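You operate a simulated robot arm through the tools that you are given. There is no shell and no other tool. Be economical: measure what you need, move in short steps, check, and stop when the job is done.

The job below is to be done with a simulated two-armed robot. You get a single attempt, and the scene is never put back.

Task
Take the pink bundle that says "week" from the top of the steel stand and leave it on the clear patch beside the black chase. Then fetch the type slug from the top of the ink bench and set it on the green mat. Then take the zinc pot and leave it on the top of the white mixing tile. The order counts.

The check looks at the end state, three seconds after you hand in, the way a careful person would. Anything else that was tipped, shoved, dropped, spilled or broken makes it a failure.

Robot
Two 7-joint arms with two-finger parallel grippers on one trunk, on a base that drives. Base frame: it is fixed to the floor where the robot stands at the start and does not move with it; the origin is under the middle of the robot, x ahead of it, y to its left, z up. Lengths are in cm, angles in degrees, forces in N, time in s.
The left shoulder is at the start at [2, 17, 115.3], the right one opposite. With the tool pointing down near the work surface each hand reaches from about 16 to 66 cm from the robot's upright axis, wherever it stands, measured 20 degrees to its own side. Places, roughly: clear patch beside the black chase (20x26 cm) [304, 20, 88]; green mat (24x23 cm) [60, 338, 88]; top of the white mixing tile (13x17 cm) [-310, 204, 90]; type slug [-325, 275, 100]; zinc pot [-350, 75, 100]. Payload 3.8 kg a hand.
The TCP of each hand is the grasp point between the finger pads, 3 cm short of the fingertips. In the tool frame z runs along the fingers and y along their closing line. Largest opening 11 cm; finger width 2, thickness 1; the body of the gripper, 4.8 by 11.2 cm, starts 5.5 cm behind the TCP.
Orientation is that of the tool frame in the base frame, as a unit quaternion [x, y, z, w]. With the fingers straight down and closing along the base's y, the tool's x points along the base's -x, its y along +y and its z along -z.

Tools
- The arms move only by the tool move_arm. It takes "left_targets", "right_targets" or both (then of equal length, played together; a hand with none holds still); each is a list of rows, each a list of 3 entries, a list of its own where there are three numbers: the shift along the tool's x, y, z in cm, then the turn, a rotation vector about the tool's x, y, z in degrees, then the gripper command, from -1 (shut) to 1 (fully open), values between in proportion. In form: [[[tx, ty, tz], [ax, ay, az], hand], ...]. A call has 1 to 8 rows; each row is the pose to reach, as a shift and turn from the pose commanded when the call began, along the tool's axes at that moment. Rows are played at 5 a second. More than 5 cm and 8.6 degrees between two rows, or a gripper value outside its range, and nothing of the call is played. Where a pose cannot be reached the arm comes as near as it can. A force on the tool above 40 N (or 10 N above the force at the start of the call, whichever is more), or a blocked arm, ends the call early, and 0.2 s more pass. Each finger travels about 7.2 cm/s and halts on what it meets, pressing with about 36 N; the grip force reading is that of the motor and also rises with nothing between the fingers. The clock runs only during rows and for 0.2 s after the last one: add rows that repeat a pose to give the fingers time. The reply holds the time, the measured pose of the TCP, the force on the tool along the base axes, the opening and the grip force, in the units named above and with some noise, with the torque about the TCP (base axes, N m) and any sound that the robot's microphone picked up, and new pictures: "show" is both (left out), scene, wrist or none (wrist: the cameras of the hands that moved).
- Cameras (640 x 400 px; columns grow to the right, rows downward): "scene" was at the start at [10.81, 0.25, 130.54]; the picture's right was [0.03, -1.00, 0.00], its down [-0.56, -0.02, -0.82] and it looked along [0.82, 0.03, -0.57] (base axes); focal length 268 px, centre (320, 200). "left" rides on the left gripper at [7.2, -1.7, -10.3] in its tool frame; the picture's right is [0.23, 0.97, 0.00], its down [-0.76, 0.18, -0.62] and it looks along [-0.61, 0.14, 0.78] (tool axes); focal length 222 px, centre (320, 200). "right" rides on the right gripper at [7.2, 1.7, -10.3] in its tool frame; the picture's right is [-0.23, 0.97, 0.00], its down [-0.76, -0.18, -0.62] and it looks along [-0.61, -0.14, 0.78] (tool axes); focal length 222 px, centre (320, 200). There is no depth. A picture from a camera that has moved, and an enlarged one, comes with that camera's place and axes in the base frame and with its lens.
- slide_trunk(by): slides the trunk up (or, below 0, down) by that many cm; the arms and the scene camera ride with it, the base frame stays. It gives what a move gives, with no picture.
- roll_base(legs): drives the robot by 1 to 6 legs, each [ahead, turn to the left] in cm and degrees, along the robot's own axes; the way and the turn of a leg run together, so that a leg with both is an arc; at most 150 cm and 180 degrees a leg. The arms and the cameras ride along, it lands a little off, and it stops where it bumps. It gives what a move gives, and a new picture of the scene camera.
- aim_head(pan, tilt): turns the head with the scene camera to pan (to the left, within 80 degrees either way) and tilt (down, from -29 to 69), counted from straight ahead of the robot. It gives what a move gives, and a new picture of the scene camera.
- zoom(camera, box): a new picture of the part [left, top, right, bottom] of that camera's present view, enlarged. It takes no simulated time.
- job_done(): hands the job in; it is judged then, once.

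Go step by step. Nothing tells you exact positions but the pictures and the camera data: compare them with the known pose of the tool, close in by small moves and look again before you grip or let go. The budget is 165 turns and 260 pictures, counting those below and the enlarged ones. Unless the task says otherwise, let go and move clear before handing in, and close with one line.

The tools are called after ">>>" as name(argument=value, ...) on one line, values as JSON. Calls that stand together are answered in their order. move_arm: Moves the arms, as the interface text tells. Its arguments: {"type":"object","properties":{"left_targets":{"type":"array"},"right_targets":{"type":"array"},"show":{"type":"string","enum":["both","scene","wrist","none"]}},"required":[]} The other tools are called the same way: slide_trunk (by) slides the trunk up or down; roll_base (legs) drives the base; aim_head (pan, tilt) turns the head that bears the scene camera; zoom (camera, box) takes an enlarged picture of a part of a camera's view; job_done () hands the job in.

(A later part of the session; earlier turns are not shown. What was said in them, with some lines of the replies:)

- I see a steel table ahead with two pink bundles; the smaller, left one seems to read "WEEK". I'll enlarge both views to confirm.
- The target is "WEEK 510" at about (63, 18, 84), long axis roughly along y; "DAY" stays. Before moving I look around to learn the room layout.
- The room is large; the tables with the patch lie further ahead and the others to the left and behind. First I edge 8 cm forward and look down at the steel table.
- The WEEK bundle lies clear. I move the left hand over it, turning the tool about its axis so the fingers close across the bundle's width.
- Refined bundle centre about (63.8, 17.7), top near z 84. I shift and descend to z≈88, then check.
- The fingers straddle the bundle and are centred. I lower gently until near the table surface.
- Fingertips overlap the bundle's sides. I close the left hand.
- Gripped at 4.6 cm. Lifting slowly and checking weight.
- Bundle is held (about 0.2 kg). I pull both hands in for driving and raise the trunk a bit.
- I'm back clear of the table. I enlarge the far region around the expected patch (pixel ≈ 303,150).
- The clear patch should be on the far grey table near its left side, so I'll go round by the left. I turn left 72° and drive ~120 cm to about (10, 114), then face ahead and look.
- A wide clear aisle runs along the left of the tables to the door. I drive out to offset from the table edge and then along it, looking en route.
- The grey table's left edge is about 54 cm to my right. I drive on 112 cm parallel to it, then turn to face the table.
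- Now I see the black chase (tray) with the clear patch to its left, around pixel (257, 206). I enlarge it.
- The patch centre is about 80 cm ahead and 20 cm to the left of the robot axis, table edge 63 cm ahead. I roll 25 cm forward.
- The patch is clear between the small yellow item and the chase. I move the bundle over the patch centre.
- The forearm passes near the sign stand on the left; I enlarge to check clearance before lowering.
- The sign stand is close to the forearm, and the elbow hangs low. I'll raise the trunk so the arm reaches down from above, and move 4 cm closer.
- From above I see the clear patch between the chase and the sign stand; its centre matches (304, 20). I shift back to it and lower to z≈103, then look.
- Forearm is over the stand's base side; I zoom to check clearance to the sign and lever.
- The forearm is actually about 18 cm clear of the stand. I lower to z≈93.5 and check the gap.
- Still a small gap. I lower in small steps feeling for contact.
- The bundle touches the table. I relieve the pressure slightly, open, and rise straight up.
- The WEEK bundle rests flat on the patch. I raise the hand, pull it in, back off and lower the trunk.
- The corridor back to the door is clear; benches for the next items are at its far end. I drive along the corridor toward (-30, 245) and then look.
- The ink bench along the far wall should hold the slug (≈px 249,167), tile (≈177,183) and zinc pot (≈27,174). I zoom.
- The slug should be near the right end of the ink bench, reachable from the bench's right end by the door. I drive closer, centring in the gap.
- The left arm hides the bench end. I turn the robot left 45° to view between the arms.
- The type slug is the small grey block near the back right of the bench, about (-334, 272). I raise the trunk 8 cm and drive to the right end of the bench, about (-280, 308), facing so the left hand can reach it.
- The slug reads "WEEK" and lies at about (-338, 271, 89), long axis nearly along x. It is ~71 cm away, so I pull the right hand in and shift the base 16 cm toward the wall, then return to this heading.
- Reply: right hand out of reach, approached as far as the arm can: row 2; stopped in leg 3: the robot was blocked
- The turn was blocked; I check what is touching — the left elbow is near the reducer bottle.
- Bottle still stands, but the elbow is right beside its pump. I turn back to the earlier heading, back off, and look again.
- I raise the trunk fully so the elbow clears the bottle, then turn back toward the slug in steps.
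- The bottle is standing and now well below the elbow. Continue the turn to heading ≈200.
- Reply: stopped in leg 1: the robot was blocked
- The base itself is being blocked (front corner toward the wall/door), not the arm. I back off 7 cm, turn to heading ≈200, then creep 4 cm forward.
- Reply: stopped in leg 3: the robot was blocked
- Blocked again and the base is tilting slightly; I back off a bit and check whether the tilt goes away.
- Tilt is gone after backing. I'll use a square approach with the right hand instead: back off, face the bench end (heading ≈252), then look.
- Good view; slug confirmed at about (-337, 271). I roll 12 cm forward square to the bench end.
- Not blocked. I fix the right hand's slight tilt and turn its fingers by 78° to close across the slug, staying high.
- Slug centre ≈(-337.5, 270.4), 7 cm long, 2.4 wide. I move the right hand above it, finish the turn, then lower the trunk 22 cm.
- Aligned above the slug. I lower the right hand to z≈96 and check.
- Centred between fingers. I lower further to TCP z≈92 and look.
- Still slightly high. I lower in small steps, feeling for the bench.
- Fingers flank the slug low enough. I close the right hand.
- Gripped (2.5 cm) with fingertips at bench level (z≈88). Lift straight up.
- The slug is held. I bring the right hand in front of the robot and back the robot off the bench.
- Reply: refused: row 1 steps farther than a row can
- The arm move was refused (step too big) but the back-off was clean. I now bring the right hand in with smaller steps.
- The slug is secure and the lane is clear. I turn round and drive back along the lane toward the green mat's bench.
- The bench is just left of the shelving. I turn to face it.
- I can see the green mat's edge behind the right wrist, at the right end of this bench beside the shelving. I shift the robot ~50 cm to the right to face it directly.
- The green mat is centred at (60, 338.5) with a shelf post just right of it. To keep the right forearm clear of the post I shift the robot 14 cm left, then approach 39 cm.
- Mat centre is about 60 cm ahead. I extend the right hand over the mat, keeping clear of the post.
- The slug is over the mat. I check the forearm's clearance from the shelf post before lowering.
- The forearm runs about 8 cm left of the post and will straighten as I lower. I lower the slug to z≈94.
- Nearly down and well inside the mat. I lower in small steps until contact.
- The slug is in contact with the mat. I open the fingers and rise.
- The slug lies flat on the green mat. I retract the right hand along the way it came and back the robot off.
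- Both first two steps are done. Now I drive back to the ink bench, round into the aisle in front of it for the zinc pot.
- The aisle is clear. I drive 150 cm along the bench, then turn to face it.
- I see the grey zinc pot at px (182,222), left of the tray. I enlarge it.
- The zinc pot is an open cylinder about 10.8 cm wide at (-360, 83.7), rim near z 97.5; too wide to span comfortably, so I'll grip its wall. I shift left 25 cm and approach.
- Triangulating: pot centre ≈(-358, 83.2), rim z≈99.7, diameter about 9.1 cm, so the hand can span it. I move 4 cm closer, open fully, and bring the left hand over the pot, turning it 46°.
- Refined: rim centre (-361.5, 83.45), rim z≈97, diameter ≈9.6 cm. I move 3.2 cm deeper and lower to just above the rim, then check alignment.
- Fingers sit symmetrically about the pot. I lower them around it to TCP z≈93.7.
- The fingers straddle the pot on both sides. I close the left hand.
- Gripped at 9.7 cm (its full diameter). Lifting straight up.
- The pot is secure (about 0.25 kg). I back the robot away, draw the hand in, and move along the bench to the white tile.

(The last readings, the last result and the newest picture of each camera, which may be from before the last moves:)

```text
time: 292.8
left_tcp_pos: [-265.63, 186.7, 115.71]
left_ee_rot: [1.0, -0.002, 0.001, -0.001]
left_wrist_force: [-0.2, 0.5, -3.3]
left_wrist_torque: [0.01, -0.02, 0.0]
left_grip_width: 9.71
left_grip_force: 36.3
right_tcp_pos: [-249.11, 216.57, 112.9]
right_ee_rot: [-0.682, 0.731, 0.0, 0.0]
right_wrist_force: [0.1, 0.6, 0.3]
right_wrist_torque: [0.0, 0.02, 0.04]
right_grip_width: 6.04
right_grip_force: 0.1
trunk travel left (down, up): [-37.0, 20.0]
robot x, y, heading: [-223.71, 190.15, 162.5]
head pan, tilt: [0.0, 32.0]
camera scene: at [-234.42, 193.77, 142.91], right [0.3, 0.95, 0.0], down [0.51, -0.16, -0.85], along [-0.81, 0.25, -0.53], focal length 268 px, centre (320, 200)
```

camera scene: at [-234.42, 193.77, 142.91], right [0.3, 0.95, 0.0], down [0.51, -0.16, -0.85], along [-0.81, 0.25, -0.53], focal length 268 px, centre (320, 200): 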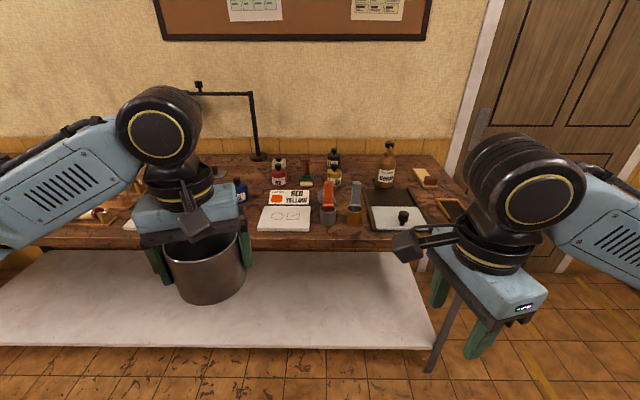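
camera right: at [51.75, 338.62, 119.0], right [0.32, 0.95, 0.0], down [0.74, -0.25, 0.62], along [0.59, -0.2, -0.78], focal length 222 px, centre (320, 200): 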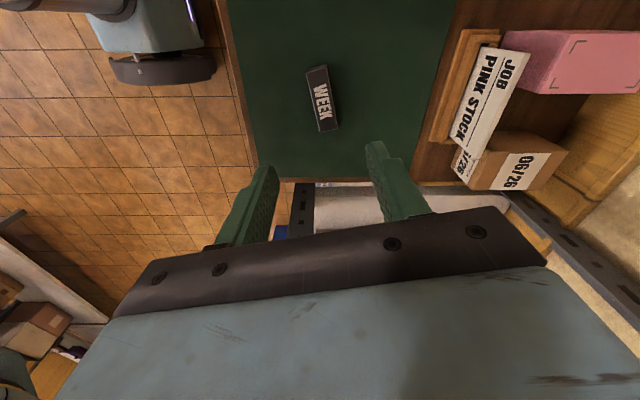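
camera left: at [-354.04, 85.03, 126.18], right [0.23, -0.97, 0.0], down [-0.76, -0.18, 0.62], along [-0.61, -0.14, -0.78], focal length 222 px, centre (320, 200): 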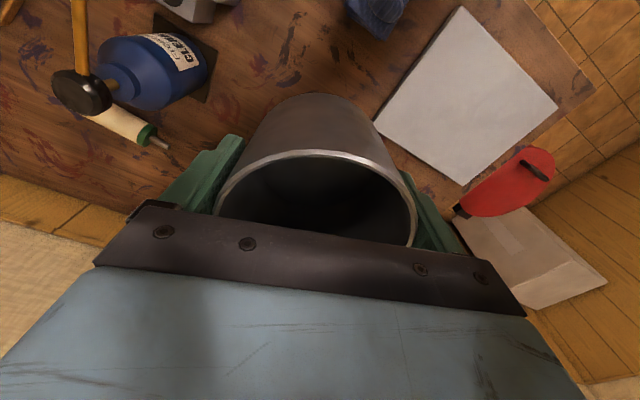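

The tile at px (283, 218) matches the given (-310, 204). I zoom on it.

>>> zoom(camera="scene", box=[230, 150, 370, 250])

```text
4.00 times, centred on (300, 200) of scene
camera zoom: at [-234.42, 193.77, 142.91], right [0.3, 0.95, 0.0], down [0.51, -0.16, -0.85], along [-0.81, 0.25, -0.53], focal length 1073 px, centre (400, 200)
```

zoom: 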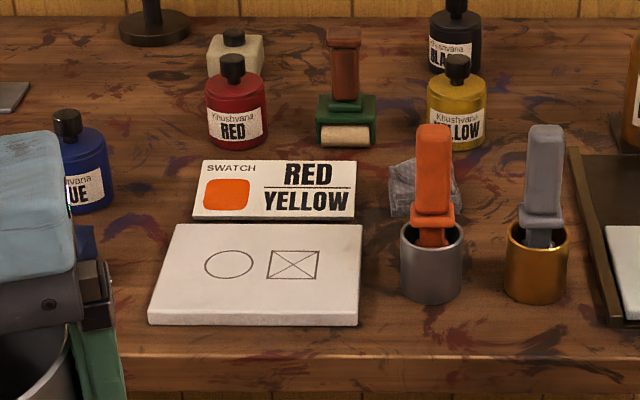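

Tile corners give its centre at about (-308.8, 204.4), top z≈90, 17×13 cm; a standing tool cup is to its right. I drive 33 cm forward.

>>> roll_base(legs=[[33, 0]])

>>> aim_head(pan=0, tilt=48)

```text
time: 295.0
left_tcp_pos: [-297.02, 196.9, 115.73]
left_ee_rot: [1.0, -0.006, 0.0, 0.0]
left_wrist_force: [-0.8, 0.1, -3.3]
left_wrist_torque: [0.02, -0.05, 0.02]
left_grip_width: 9.74
left_grip_force: 36.3
right_tcp_pos: [-280.41, 226.65, 112.67]
right_ee_rot: [-0.68, 0.733, -0.001, 0.001]
right_wrist_force: [0.3, 0.2, -0.3]
right_wrist_torque: [0.01, 0.01, 0.0]
right_grip_width: 6.05
right_grip_force: 0.1
trunk travel left (down, up): [-37.0, 20.0]
robot x, y, heading: [-255.35, 200.37, 162.3]
head pan, tilt: [0.0, 32.0]
camera scene: at [-265.77, 203.83, 142.91], right [0.31, 0.95, 0.0], down [0.51, -0.16, -0.85], along [-0.81, 0.26, -0.53], focal length 268 px, centre (320, 200)
```

scene: 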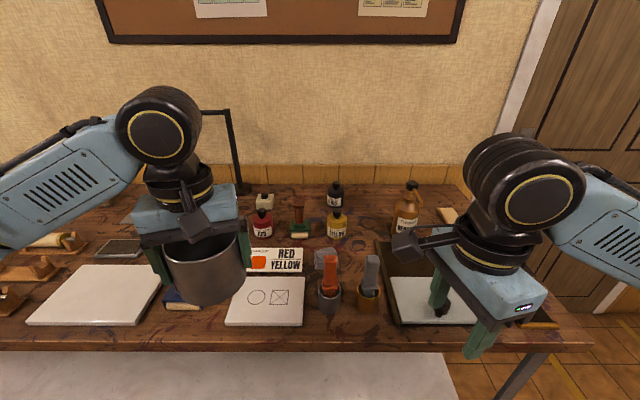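

```text
time: 295.8
left_tcp_pos: [-296.79, 196.98, 115.74]
left_ee_rot: [1.0, -0.007, -0.001, 0.0]
left_wrist_force: [-1.0, -0.8, -2.9]
left_wrist_torque: [0.05, -0.04, -0.03]
left_grip_width: 9.73
left_grip_force: 36.1
right_tcp_pos: [-280.33, 226.65, 112.79]
right_ee_rot: [-0.68, 0.733, 0.0, 0.0]
right_wrist_force: [-0.1, -0.5, 0.4]
right_wrist_torque: [0.01, -0.02, -0.03]
right_grip_width: 6.08
right_grip_force: 0.0
trunk travel left (down, up): [-37.0, 20.0]
robot x, y, heading: [-255.17, 200.73, 162.3]
head pan, tilt: [0.0, 48.0]
camera scene: at [-264.67, 203.48, 140.55], right [0.31, 0.95, 0.0], down [0.71, -0.23, -0.67], along [-0.64, 0.21, -0.74], focal length 268 px, centre (320, 200)
```

scene: 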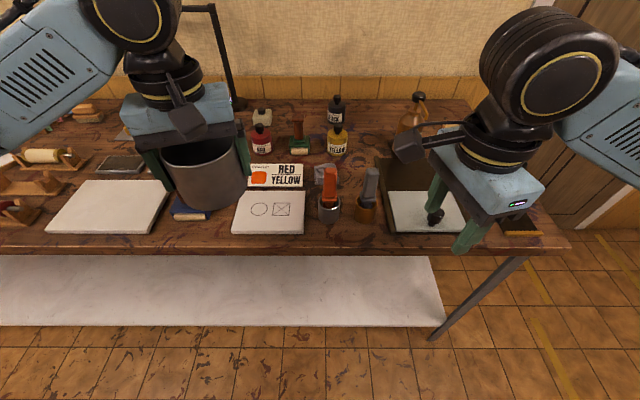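

>>> zoom(camera="scene", box=[200, 150, 360, 250])

```text
4.00 times, centred on (280, 200) of scene
camera zoom: at [-264.67, 203.48, 140.55], right [0.31, 0.95, 0.0], down [0.71, -0.23, -0.67], along [-0.64, 0.21, -0.74], focal length 1073 px, centre (480, 200)
```

zoom: 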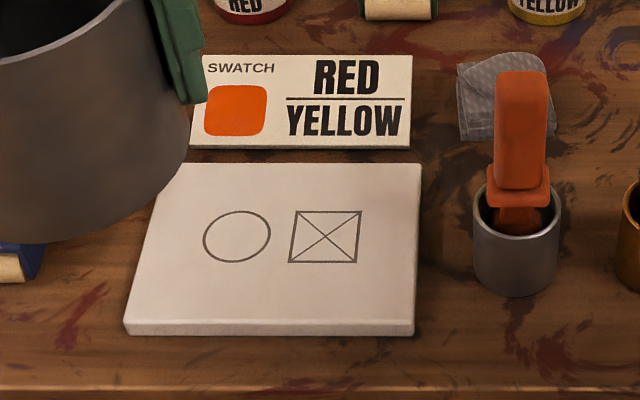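

Tile centre ≈(-309, 204.8). I move the pot above it, still high.

>>> move_arm(left_targets=[[[-3, -1.9, 0], [0, 0, 0], -1], [[-6, -3.8, 0], [0, 0, 0], -1], [[-9, -5.7, 0], [0, 0, 0], -1], [[-12.2, -7.7, 0], [0, 0, 0], -1]])

>>> zoom(camera="scene", box=[200, 100, 360, 250])

```text
time: 296.8
left_tcp_pos: [-308.94, 204.85, 115.72]
left_ee_rot: [1.0, -0.006, -0.001, 0.001]
left_wrist_force: [0.1, 0.2, -3.3]
left_wrist_torque: [-0.02, -0.08, -0.01]
left_grip_width: 9.71
left_grip_force: 36.0
right_tcp_pos: [-280.29, 226.75, 112.86]
right_ee_rot: [-0.681, 0.733, -0.001, 0.0]
right_wrist_force: [-0.3, -0.9, 0.1]
right_wrist_torque: [0.02, 0.01, 0.01]
right_grip_width: 6.06
right_grip_force: 0.0
trunk travel left (down, up): [-37.0, 20.0]
robot x, y, heading: [-254.87, 200.48, 162.2]
head pan, tilt: [0.0, 48.0]
camera scene: at [-264.72, 203.58, 140.54], right [0.31, 0.95, 0.0], down [0.71, -0.23, -0.67], along [-0.64, 0.2, -0.74], focal length 268 px, centre (320, 200)
camera left: at [-301.64, 206.39, 126.09], right [0.22, -0.98, 0.0], down [-0.76, -0.17, 0.62], along [-0.61, -0.13, -0.78], focal length 222 px, centre (320, 200)
```

scene: 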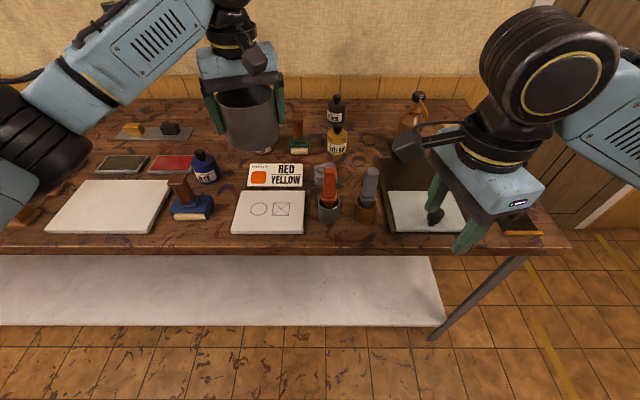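
left: 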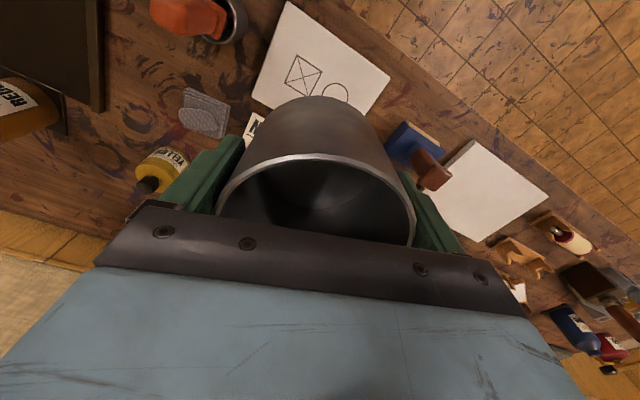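

```text
2.67 times, centred on (280, 175) of scene
camera zoom: at [-264.72, 203.58, 140.54], right [0.31, 0.95, 0.0], down [0.71, -0.23, -0.67], along [-0.64, 0.2, -0.74], focal length 716 px, centre (427, 267)
```

zoom: 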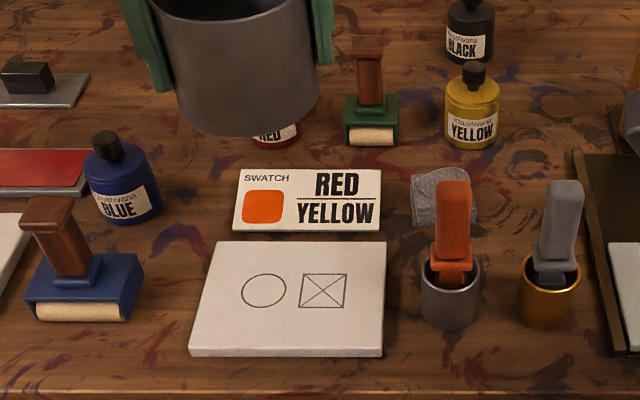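

Surroundings are clear of the hand. I lower the pot to a few cm above the tile and check.

>>> move_arm(left_targets=[[[0, 0, 4], [0, 0, 0], -1], [[0, 0, 8], [0, 0, 0], -1], [[0, 0, 12], [0, 0, 0], -1], [[0, 0, 15], [0, 0, 0], -1], [[0, 0, 17.2], [0, 0, 0], -1]])

>>> zoom(camera="scene", box=[200, 120, 360, 250])

```text
time: 297.9
left_tcp_pos: [-309.08, 204.8, 98.55]
left_ee_rot: [1.0, -0.006, -0.001, 0.0]
left_wrist_force: [-0.1, 0.0, -2.3]
left_wrist_torque: [-0.02, -0.08, 0.03]
left_grip_width: 9.74
left_grip_force: 35.6
right_tcp_pos: [-280.34, 226.66, 112.63]
right_ee_rot: [-0.68, 0.733, 0.001, 0.0]
right_wrist_force: [0.3, -0.4, -0.4]
right_wrist_torque: [0.02, 0.01, 0.01]
right_grip_width: 6.05
right_grip_force: 0.0
trunk travel left (down, up): [-37.0, 20.0]
robot x, y, heading: [-254.94, 200.65, 162.2]
head pan, tilt: [0.0, 48.0]
camera scene: at [-264.7, 203.5, 140.54], right [0.31, 0.95, 0.0], down [0.71, -0.23, -0.67], along [-0.64, 0.2, -0.74], focal length 268 px, centre (320, 200)
camera left: at [-301.9, 206.29, 108.84], right [0.22, -0.98, 0.0], down [-0.76, -0.17, 0.62], along [-0.61, -0.13, -0.78], focal length 222 px, centre (320, 200)
```

scene: 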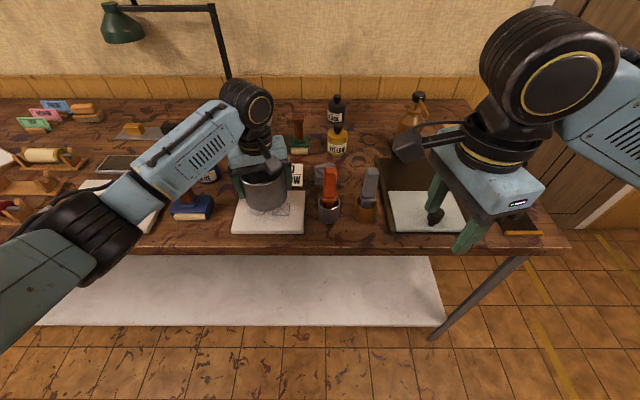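
left: 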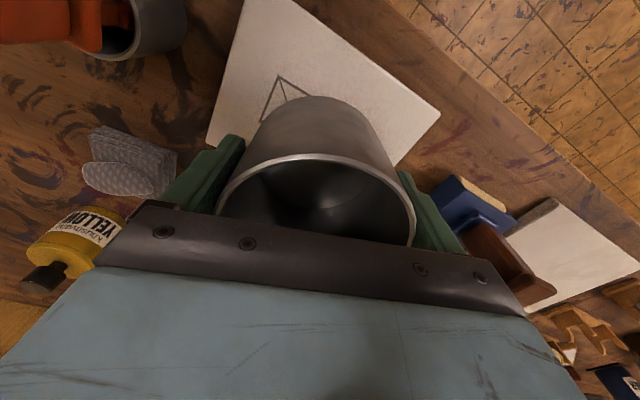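

```text
3.08 times, centred on (280, 185) of scene
camera zoom: at [-264.7, 203.5, 140.54], right [0.31, 0.95, 0.0], down [0.71, -0.23, -0.67], along [-0.64, 0.2, -0.74], focal length 826 px, centre (443, 246)
```

zoom: 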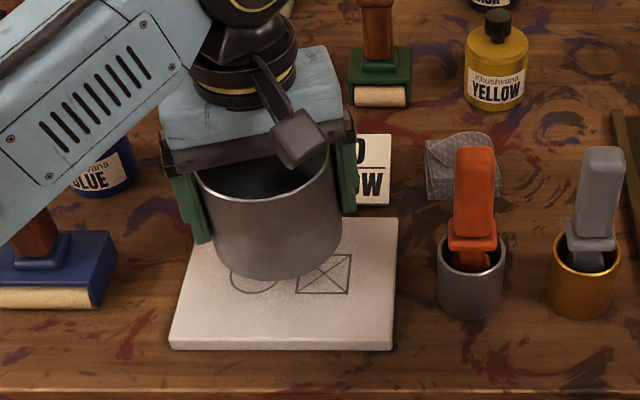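

The pot's rim shows it sits ~1.2 cm deeper than the TCP, so I shift 1.2 cm toward the robot and lower further.

>>> move_arm(left_targets=[[[1.2, 0.1, 0], [0, 0, 0], -1], [[1.2, 0.1, 1.2], [0, 0, 0], -1], [[1.2, 0.1, 2.2], [0, 0, 0], -1]], show="none")

>>> zoom(camera="scene", box=[210, 140, 330, 250])

>>> zoom(camera="left", box=[180, 0, 480, 260])

```text
time: 298.8
left_tcp_pos: [-307.75, 204.67, 96.34]
left_ee_rot: [1.0, -0.007, -0.002, 0.0]
left_wrist_force: [0.2, -0.8, -2.8]
left_wrist_torque: [0.01, -0.06, 0.01]
left_grip_width: 9.71
left_grip_force: 35.7
right_tcp_pos: [-280.13, 226.64, 112.82]
right_ee_rot: [-0.68, 0.733, 0.001, 0.0]
right_wrist_force: [0.8, -0.7, 0.9]
right_wrist_torque: [-0.04, 0.05, -0.01]
right_grip_width: 6.04
right_grip_force: 0.1
trunk travel left (down, up): [-37.0, 20.0]
robot x, y, heading: [-255.07, 200.79, 162.1]
head pan, tilt: [0.0, 48.0]
```

```text
3.64 times, centred on (270, 195) of scene
camera zoom: at [-264.67, 203.48, 140.55], right [0.31, 0.95, 0.0], down [0.71, -0.23, -0.67], along [-0.64, 0.21, -0.74], focal length 976 px, centre (502, 218)
```

zoom: 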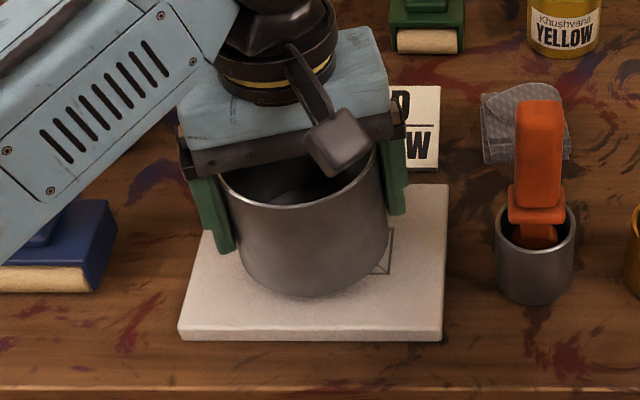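

```text
1.54 times, centred on (330, 130) of left
camera zoom: at [-300.62, 206.18, 106.65], right [0.22, -0.98, 0.0], down [-0.76, -0.17, 0.62], along [-0.61, -0.13, -0.78], focal length 342 px, centre (305, 308)
```

zoom: 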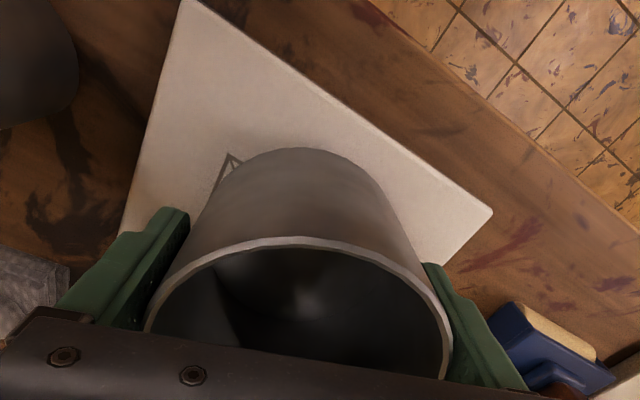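

The pot is centred on the tile. I lower gently until contact.

>>> move_arm(left_targets=[[[0, 0, 0.25], [0, 0, 0], -1], [[0, 0, 0.5], [0, 0, 0], -1]], show="none")

>>> move_arm(left_targets=[[[0, 0, 0.2], [0, 0, 0], -1], [[0, 0, 0.4], [0, 0, 0], -1]], show="none")

```text
time: 299.4
left_tcp_pos: [-307.9, 204.68, 95.83]
left_ee_rot: [1.0, -0.006, 0.0, 0.001]
left_wrist_force: [-0.2, -0.2, -3.2]
left_wrist_torque: [-0.02, -0.09, 0.0]
left_grip_width: 9.72
left_grip_force: 35.9
right_tcp_pos: [-280.25, 226.53, 112.67]
right_ee_rot: [-0.68, 0.733, 0.0, -0.001]
right_wrist_force: [0.7, 0.4, -0.1]
right_wrist_torque: [0.02, 0.02, -0.03]
right_grip_width: 6.05
right_grip_force: 0.1
trunk travel left (down, up): [-37.0, 20.0]
robot x, y, heading: [-255.01, 200.52, 162.2]
head pan, tilt: [0.0, 48.0]
```

```text
time: 299.9
left_tcp_pos: [-307.8, 204.73, 95.41]
left_ee_rot: [1.0, -0.007, 0.0, 0.0]
left_wrist_force: [-1.1, -0.5, -3.5]
left_wrist_torque: [0.0, -0.01, -0.01]
left_grip_width: 9.73
left_grip_force: 35.7
right_tcp_pos: [-280.29, 226.59, 112.74]
right_ee_rot: [-0.681, 0.732, -0.001, 0.001]
right_wrist_force: [0.0, -0.2, -0.2]
right_wrist_torque: [-0.01, -0.02, -0.02]
right_grip_width: 6.03
right_grip_force: 0.0
trunk travel left (down, up): [-37.0, 20.0]
robot x, y, heading: [-255.32, 200.42, 162.3]
head pan, tilt: [0.0, 48.0]
```

>>> move_arm(left_targets=[[[0, 0, 0.2], [0, 0, 0], -1], [[0, 0, 0.4], [0, 0, 0], -1]], show="none")

```text
time: 300.6
left_tcp_pos: [-307.82, 204.74, 95.16]
left_ee_rot: [1.0, -0.006, -0.001, 0.0]
left_wrist_force: [0.6, -1.2, 3.7]
left_wrist_torque: [-0.08, -0.26, -0.01]
left_grip_width: 9.73
left_grip_force: 36.1
right_tcp_pos: [-280.18, 226.63, 112.86]
right_ee_rot: [-0.68, 0.733, 0.001, 0.0]
right_wrist_force: [-0.1, -0.5, 0.0]
right_wrist_torque: [-0.03, -0.02, 0.02]
right_grip_width: 6.06
right_grip_force: 0.1
trunk travel left (down, up): [-37.0, 20.0]
robot x, y, heading: [-254.66, 200.47, 162.2]
head pan, tilt: [0.0, 48.0]
```

Contact with the tile felt. I open the hand fully (1.3 cm total clearance) and look before rising.

>>> move_arm(left_targets=[[[0, 0, 0], [0, 0, 0], 0.85], [[0, 0, 0], [0, 0, 0], 1], [[0, 0, 0], [0, 0, 0], 1]])

>>> zoom(camera="scene", box=[210, 140, 330, 250])

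```text
time: 301.4
left_tcp_pos: [-307.93, 204.77, 95.11]
left_ee_rot: [1.0, -0.006, -0.001, 0.0]
left_wrist_force: [-0.1, 0.2, 0.2]
left_wrist_torque: [0.03, 0.03, -0.05]
left_grip_width: 11.01
left_grip_force: 0.1
right_tcp_pos: [-280.2, 226.68, 112.8]
right_ee_rot: [-0.68, 0.733, 0.0, 0.0]
right_wrist_force: [0.4, 0.3, -0.1]
right_wrist_torque: [0.01, 0.05, -0.02]
right_grip_width: 6.03
right_grip_force: 0.0
trunk travel left (down, up): [-37.0, 20.0]
robot x, y, heading: [-254.99, 200.7, 162.1]
head pan, tilt: [0.0, 48.0]
camera scene: at [-264.66, 203.48, 140.55], right [0.31, 0.95, 0.0], down [0.71, -0.23, -0.67], along [-0.64, 0.21, -0.74], focal length 268 px, centre (320, 200)
camera left: at [-300.59, 206.23, 105.41], right [0.22, -0.98, 0.0], down [-0.76, -0.17, 0.62], along [-0.61, -0.13, -0.78], focal length 222 px, centre (320, 200)
```

scene: 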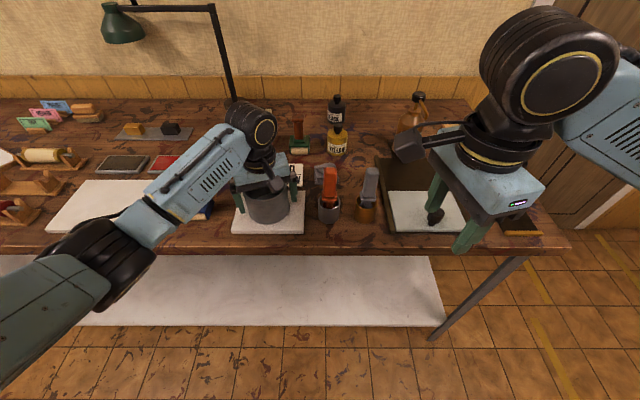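
left: 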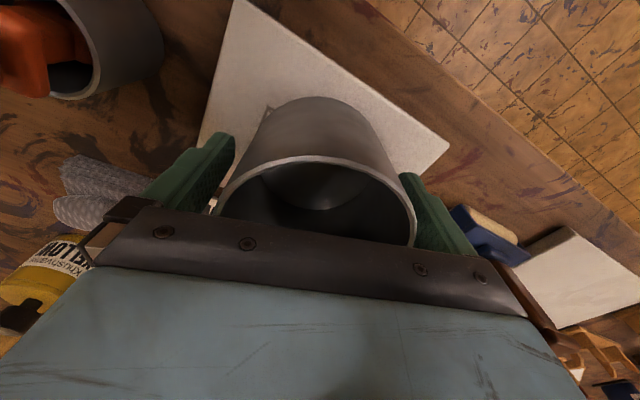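

```text
3.64 times, centred on (270, 195) of scene
camera zoom: at [-264.66, 203.48, 140.55], right [0.31, 0.95, 0.0], down [0.71, -0.23, -0.67], along [-0.64, 0.21, -0.74], focal length 976 px, centre (502, 218)
```

zoom: 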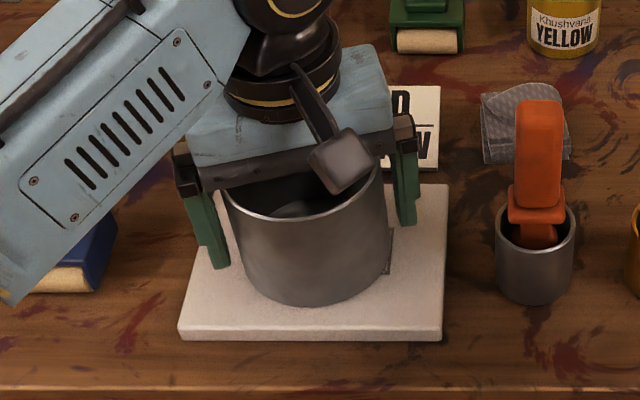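

Both fingers are free of the pot. I rise straight up slowly.

>>> move_arm(left_targets=[[[0, 0, -1], [0, 0, 0], 1], [[0, 0, -3], [0, 0, 0], 1], [[0, 0, -5.5], [0, 0, 0], 1], [[0, 0, -9], [0, 0, 0], 1], [[0, 0, -13.5], [0, 0, 0], 1], [[0, 0, -18], [0, 0, 0], 1], [[0, 0, -22], [0, 0, 0], 1]], show="scene")

>>> roll_base(legs=[[-40, 0]])

>>> zoom(camera="scene", box=[180, 30, 420, 180])

```text
time: 302.9
left_tcp_pos: [-307.56, 204.95, 117.06]
left_ee_rot: [1.0, -0.005, -0.001, 0.0]
left_wrist_force: [0.2, 0.9, -0.1]
left_wrist_torque: [-0.01, -0.04, 0.01]
left_grip_width: 11.01
left_grip_force: 0.1
right_tcp_pos: [-280.13, 226.65, 112.75]
right_ee_rot: [-0.68, 0.733, 0.0, 0.0]
right_wrist_force: [0.3, -0.6, 0.6]
right_wrist_torque: [-0.01, 0.02, -0.01]
right_grip_width: 6.06
right_grip_force: 0.0
trunk travel left (down, up): [-37.0, 20.0]
robot x, y, heading: [-254.62, 200.35, 162.2]
head pan, tilt: [0.0, 48.0]
camera scene: at [-264.61, 203.5, 140.55], right [0.31, 0.95, 0.0], down [0.71, -0.23, -0.67], along [-0.64, 0.2, -0.74], focal length 268 px, centre (320, 200)
```

scene: 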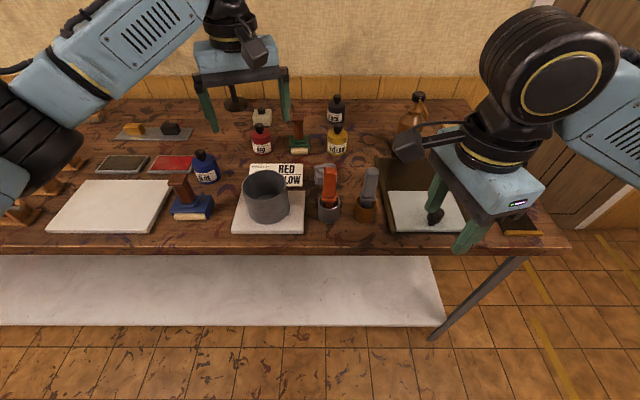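

```text
time: 305.5
left_tcp_pos: [-269.26, 192.76, 117.13]
left_ee_rot: [1.0, -0.009, -0.001, 0.001]
left_wrist_force: [0.9, 0.2, 1.3]
left_wrist_torque: [-0.01, 0.02, 0.0]
left_grip_width: 10.99
left_grip_force: 0.0
right_tcp_pos: [-241.75, 214.27, 112.9]
right_ee_rot: [-0.678, 0.735, 0.0, 0.0]
right_wrist_force: [-0.7, 0.0, 0.9]
right_wrist_torque: [-0.01, 0.03, 0.03]
right_grip_width: 6.07
right_grip_force: 0.0
trunk travel left (down, up): [-37.0, 20.0]
robot x, y, heading: [-216.92, 188.26, 162.1]
head pan, tilt: [0.0, 48.0]
camera scene: at [-226.32, 191.07, 140.55], right [0.31, 0.95, 0.0], down [0.71, -0.23, -0.67], along [-0.64, 0.21, -0.74], focal length 268 px, centre (320, 200)
```

scene: 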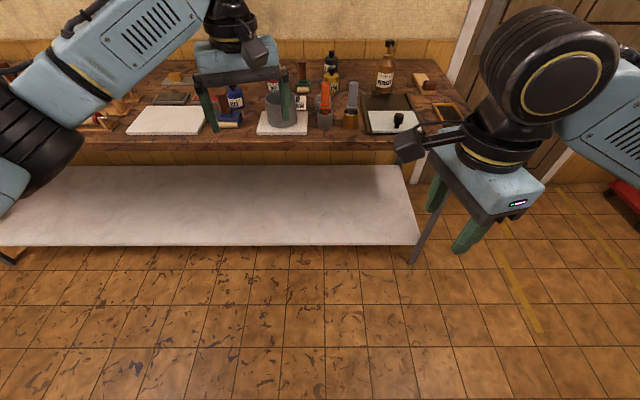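

```text
2.67 times, centred on (300, 105) of scene
camera zoom: at [-226.32, 191.07, 140.55], right [0.31, 0.95, 0.0], down [0.71, -0.23, -0.67], along [-0.64, 0.21, -0.74], focal length 716 px, centre (373, 453)
```

zoom: 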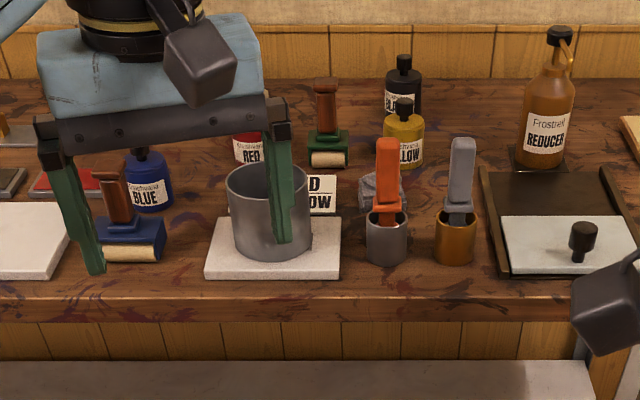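

The pot stands upright on the tile, everything around is undisturbed, and the hands are empty and clear. Handing in.

>>> job_done()

```text
The job is handed in.
```

I did all three moves in the order you gave and have handed the job in. The "week" bundle is on the clear patch beside the black chase, the type slug is on the green mat, and the zinc pot is on the white mixing tile. While lining up for the slug, the base bumped something beside the ink bench and tilted slightly. I backed off and saw nothing tipped or moved.
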